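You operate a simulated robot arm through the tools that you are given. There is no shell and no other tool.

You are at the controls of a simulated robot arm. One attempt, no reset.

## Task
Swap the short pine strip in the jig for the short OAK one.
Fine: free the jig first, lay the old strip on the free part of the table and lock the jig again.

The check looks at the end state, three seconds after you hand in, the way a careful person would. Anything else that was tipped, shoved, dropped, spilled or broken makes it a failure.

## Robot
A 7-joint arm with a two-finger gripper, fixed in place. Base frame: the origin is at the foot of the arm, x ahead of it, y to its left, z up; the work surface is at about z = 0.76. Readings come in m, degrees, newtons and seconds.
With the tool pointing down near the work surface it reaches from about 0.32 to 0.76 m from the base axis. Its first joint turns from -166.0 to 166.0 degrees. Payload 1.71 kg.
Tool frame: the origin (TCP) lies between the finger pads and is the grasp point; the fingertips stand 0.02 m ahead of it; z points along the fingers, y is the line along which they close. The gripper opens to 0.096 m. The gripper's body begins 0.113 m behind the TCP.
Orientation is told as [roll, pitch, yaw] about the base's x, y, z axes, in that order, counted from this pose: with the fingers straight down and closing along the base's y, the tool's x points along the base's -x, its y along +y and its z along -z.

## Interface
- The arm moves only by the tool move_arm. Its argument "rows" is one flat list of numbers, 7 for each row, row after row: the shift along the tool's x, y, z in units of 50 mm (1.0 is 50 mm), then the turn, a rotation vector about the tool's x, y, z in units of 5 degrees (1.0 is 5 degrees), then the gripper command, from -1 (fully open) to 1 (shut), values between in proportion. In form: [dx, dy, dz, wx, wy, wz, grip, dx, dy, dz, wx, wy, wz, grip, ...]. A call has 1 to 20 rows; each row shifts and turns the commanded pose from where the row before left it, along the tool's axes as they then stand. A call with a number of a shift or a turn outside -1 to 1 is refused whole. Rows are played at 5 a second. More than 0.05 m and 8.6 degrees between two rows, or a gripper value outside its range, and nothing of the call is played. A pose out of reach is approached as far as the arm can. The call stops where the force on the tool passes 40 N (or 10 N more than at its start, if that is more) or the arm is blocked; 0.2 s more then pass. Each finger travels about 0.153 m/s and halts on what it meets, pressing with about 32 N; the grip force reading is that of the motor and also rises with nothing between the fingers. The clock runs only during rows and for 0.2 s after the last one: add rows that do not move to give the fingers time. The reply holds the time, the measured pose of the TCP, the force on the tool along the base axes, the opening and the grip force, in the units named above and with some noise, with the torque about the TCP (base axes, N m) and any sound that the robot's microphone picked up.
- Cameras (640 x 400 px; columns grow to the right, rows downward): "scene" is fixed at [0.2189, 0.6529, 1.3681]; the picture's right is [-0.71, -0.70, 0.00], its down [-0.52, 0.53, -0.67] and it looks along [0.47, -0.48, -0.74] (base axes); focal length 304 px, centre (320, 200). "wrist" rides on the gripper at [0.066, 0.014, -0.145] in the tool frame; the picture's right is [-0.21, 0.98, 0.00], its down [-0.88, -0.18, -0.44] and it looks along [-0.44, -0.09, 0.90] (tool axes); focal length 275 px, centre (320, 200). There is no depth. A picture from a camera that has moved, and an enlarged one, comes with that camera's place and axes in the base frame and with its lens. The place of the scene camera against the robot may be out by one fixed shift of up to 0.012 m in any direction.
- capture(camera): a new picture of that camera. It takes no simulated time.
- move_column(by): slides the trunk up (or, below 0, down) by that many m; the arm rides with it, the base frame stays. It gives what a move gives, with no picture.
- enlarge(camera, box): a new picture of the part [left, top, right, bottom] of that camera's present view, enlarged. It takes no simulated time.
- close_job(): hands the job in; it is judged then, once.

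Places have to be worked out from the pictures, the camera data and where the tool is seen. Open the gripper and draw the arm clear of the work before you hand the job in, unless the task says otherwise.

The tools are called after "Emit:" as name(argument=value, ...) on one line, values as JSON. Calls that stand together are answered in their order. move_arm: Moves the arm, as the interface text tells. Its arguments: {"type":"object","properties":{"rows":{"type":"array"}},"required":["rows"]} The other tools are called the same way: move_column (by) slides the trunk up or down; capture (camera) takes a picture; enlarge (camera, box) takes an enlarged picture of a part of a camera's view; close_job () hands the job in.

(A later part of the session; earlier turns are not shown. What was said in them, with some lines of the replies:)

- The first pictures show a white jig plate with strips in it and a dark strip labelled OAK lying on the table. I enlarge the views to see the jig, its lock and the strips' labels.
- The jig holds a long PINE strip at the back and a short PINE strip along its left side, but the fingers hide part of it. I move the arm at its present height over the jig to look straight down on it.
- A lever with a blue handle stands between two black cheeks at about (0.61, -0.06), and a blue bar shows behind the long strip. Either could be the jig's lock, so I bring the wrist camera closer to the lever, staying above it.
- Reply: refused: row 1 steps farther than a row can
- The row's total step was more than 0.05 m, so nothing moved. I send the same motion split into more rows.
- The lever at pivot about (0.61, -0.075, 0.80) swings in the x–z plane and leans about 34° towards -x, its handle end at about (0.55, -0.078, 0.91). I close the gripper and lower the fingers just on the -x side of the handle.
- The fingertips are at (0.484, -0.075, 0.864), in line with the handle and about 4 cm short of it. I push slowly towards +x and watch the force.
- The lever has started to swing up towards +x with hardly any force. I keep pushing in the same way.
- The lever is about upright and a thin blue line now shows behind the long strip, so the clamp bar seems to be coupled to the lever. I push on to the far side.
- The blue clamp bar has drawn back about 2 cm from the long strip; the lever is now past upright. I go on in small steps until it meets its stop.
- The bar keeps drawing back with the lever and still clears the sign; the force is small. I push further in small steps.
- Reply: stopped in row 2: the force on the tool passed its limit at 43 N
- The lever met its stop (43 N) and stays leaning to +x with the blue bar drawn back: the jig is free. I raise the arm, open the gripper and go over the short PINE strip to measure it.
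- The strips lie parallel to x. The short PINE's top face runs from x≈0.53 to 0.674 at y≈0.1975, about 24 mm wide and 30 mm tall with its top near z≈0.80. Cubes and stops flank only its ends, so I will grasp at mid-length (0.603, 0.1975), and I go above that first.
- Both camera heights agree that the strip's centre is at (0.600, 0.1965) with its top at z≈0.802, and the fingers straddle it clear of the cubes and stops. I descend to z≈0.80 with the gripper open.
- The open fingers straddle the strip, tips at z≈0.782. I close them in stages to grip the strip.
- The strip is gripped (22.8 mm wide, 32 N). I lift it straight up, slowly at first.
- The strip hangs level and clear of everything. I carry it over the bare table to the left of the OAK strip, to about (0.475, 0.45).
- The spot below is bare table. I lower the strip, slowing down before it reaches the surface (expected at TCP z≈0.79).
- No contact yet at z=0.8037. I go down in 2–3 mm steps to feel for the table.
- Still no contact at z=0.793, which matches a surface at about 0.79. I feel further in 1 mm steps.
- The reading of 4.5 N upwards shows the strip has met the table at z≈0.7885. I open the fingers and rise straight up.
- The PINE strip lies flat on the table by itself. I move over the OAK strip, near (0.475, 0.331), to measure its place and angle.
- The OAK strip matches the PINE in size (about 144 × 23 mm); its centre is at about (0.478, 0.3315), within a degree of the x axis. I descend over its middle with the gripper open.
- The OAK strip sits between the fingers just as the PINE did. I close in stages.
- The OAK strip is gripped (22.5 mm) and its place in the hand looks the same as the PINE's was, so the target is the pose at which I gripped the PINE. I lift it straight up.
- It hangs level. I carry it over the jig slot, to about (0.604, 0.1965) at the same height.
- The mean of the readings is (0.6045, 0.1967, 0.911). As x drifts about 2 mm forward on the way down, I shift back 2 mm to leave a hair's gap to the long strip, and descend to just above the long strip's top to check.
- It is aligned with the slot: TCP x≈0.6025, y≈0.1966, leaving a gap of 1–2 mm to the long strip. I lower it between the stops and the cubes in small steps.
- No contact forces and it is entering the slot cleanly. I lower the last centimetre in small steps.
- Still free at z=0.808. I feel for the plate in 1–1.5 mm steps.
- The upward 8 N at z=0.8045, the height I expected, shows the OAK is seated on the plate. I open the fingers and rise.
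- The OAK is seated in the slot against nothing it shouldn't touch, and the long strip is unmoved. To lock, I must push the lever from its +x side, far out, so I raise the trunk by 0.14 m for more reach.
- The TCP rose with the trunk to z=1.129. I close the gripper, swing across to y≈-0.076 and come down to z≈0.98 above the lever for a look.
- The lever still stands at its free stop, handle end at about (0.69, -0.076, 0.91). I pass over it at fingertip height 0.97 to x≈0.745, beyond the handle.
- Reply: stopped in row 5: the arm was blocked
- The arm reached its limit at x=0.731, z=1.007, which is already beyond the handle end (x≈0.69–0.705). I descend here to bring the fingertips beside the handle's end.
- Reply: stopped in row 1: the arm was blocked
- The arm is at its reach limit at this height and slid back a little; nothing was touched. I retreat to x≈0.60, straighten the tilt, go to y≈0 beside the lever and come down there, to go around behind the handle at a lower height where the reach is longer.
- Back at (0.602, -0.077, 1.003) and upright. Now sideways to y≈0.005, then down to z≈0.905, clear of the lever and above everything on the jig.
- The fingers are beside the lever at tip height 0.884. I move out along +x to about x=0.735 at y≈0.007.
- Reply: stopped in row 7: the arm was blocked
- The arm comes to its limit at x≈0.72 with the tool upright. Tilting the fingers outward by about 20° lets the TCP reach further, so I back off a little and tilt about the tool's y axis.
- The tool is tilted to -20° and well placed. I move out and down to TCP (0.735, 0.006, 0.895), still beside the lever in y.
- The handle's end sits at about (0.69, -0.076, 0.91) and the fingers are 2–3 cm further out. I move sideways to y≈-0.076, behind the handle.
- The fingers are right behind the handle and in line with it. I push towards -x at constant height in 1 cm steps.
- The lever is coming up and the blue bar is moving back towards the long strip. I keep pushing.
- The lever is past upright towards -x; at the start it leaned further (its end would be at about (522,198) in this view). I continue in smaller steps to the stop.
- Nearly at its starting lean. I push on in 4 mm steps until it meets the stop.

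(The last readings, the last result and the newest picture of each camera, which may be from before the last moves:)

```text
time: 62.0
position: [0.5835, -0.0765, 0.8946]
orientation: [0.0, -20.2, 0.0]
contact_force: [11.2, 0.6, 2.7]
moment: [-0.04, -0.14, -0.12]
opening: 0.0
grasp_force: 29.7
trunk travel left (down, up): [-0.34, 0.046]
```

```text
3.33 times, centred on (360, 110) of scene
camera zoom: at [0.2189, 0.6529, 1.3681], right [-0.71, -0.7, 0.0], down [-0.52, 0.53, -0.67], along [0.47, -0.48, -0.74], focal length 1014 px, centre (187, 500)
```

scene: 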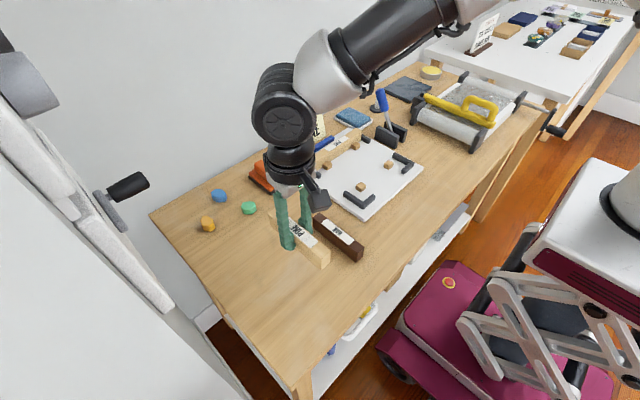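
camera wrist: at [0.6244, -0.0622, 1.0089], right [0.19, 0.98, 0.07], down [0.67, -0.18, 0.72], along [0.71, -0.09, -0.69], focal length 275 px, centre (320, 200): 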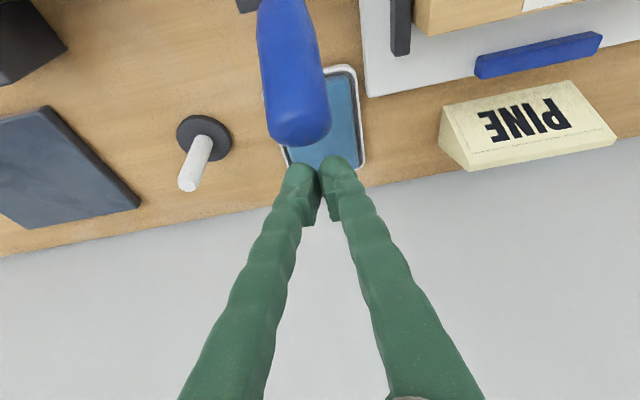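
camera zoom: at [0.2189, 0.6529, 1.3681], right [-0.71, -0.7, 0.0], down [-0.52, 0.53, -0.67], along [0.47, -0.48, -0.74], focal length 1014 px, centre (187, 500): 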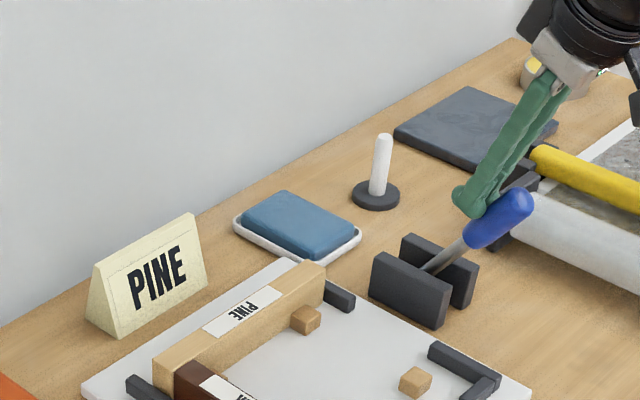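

An 11 N reading and the lever's picture position, the same as at the start, show it is back at its locked stop. I back off towards +x and then rise clear.

Emit:
move_arm(rows=[-0.28, 0, 0.1, 0, 0, 0, 1, -0.28, 0, 0.1, 0, 0, 0, 1, -0.17, 0, -0.47, 0, 0, 0, 1, -0.17, 0, -0.47, 0, 0, 0, 1, -0.17, 0, -0.47, 0, 0, 0, 1, -0.17, 0, -0.47, 0, 0.9, 0, 1, 0, 0, 0, 0, 0.9, 0, 1, 0, 0, 0, 0, 0.9, 0, 1, 0, 0, 0, 0, 0.9, 0, 1, 0, 0, 0, 0, 0.2, 0, 1, 0, 0, 0, 0, 0, 0, 1])

Emit:
enlarge(camera="scene", box=[280, 50, 440, 170])

Emit:
capture(camera="wrist")

```text
time: 64.3
position: [0.6121, -0.0764, 0.9945]
orientation: [0.0, -0.9, 0.0]
contact_force: [-0.5, -0.5, -0.6]
moment: [-0.01, 0.01, -0.02]
opening: 0.0
grasp_force: 30.0
trunk travel left (down, up): [-0.34, 0.046]
```

```text
3.33 times, centred on (360, 110) of scene
camera zoom: at [0.2189, 0.6529, 1.3681], right [-0.71, -0.7, 0.0], down [-0.52, 0.53, -0.67], along [0.47, -0.48, -0.74], focal length 1014 px, centre (187, 500)
```

zoom: 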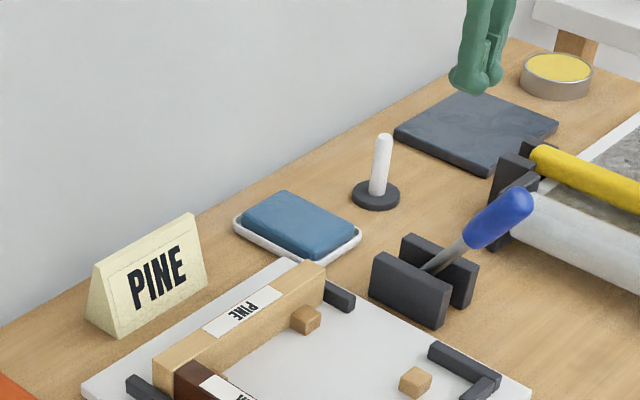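

```text
taken
camera wrist: at [0.5433, -0.0625, 1.1381], right [0.21, 0.98, 0.0], down [0.87, -0.18, 0.46], along [0.45, -0.09, -0.89], focal length 275 px, centre (320, 200)
```

wrist: 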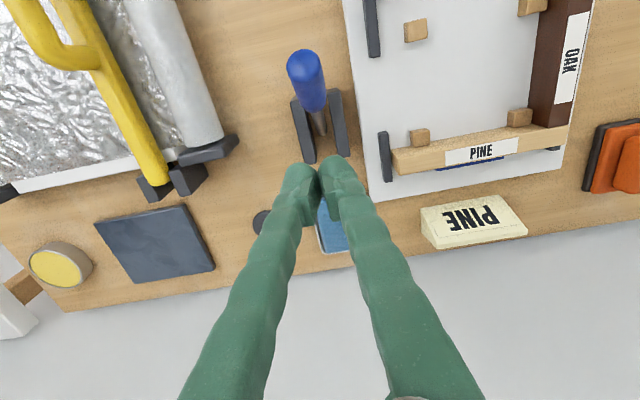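

The lever is down at its lock, and the blue bar presses behind the long strip again. I open the gripper, rise and draw back clear of the work, then check everything.

Emit:
move_arm(rows=[0, 0, -0.6, 0, 0, 0, 1, 0, 0, -0.6, 0, 0, 0, 1, 0.4, 0.5, -0.5, 0, 0, 0, 1, 0.4, 0.7, 0, 0, 0, 0, -1, 0.4, 0.7, 0, 0, 0, 0, -1, 0.4, 0.7, 0, 0, 0, 0, -1, 0.4, 0.7, 0, 0, 0, 0, -1, 0.4, 0.7, 0, 0, 0, 0, -1, 0.4, 0.7, 0, 0, 0, 0, -1, 0, 0, 0, 0, 0, 0, -1, 0, 0, 0, 0, 0, 0, -1])

Emit:
capture(camera="scene")

Emit:
capture(camera="wrist")

Emit:
enlarge(camera="scene", box=[285, 100, 425, 210])

Emit:
enlarge(camera="scene", box=[180, 150, 400, 290])

```text
time: 66.8
position: [0.4702, 0.1588, 1.0758]
orientation: [0.1, -0.9, 0.1]
contact_force: [0.0, -0.1, 0.3]
moment: [-0.02, -0.03, -0.02]
opening: 0.0962
grasp_force: 0.1
trunk travel left (down, up): [-0.34, 0.046]
```

```text
taken
```

scene: 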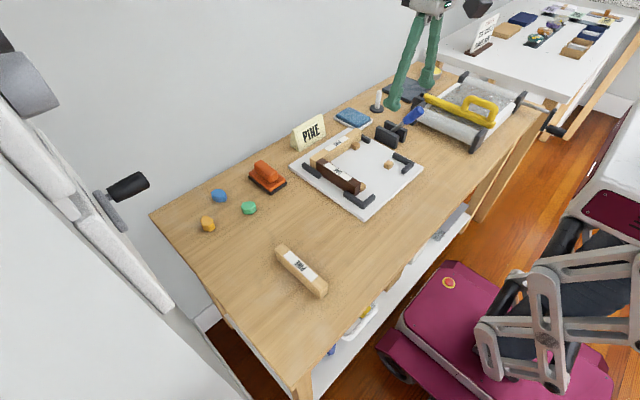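

```text
taken
camera wrist: at [0.4017, 0.1719, 1.2207], right [0.2, 0.98, 0.0], down [0.87, -0.18, 0.46], along [0.45, -0.09, -0.89], focal length 275 px, centre (320, 200)
```

wrist: 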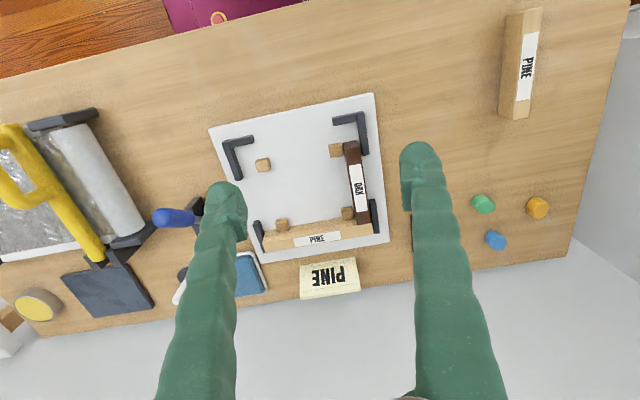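

```text
3.64 times, centred on (355, 155) of scene
camera zoom: at [0.2189, 0.6529, 1.3681], right [-0.71, -0.7, 0.0], down [-0.52, 0.53, -0.67], along [0.47, -0.48, -0.74], focal length 1106 px, centre (193, 364)
```

zoom: 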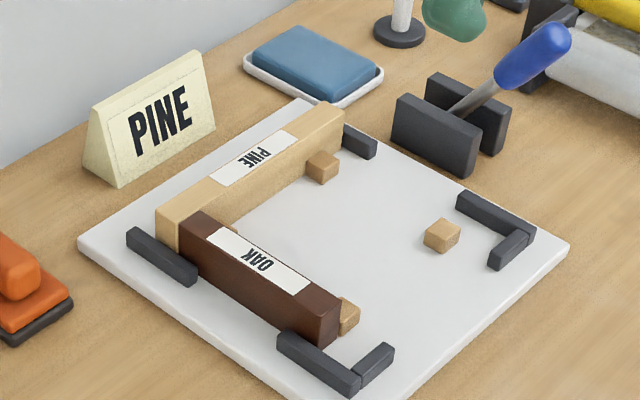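

```text
2.86 times, centred on (290, 220) of scene
camera zoom: at [0.2189, 0.6529, 1.3681], right [-0.71, -0.7, 0.0], down [-0.52, 0.53, -0.67], along [0.47, -0.48, -0.74], focal length 869 px, centre (406, 143)
```

zoom: 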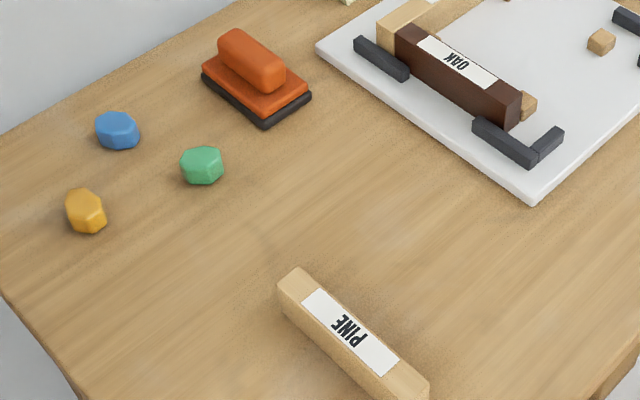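

OAK is in the jig, PINE lies on the free table, and everything else looks unmoved. I compare the lever and bar once more with the first close view.

Emit:
enlarge(camera="scene", box=[300, 60, 460, 180])

Emit:
enlarge(camera="wrist", box=[240, 90, 400, 290])

```text
3.33 times, centred on (380, 120) of scene
camera zoom: at [0.2189, 0.6529, 1.3681], right [-0.71, -0.7, 0.0], down [-0.52, 0.53, -0.67], along [0.47, -0.48, -0.74], focal length 1014 px, centre (120, 467)
```

zoom: 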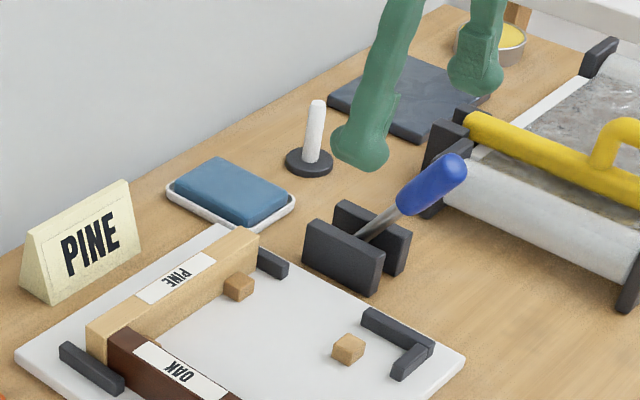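

```text
2.00 times, centred on (320, 190) of wrist
camera zoom: at [0.4017, 0.1719, 1.2207], right [0.2, 0.98, 0.0], down [0.87, -0.18, 0.46], along [0.45, -0.09, -0.89], focal length 551 px, centre (320, 220)
```

zoom: 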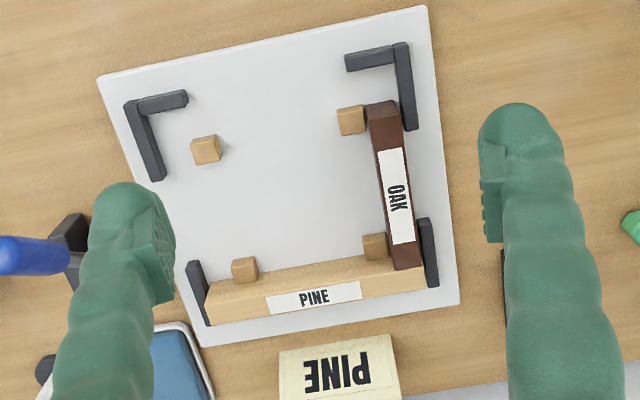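

The lever, the long strip, the sign and the other objects match the first pictures. The OAK sits where the short PINE was, and the arm is clear with the gripper open, so I hand in the job.

Emit:
close_job()

```text
The job is handed in.
```

The short OAK strip is now in the jig where the short PINE strip was, and the jig is locked again. I've handed the job in; the result of the check hasn't come back.

- **Freeing the jig:** I pushed the blue-handled lever to its far stop, and the blue clamp bar drew back from the long strip.
- **PINE strip:** it lies flat on bare table to the left of the jig, at about (0.48, 0.45), clear of everything else.
- **OAK strip:** it sits on the jig plate in the same slot. I left a gap of about 1–2 mm to the long strip when I put it down.
- **Locking:** I pushed the lever back to its first stop. In the last pictures it leans as it did at the start.

Everything else looked unmoved in the final pictures. The arm was clear of the work with the gripper open when I handed in. I left the trunk raised by 0.14 m, which I needed to reach behind the lever.
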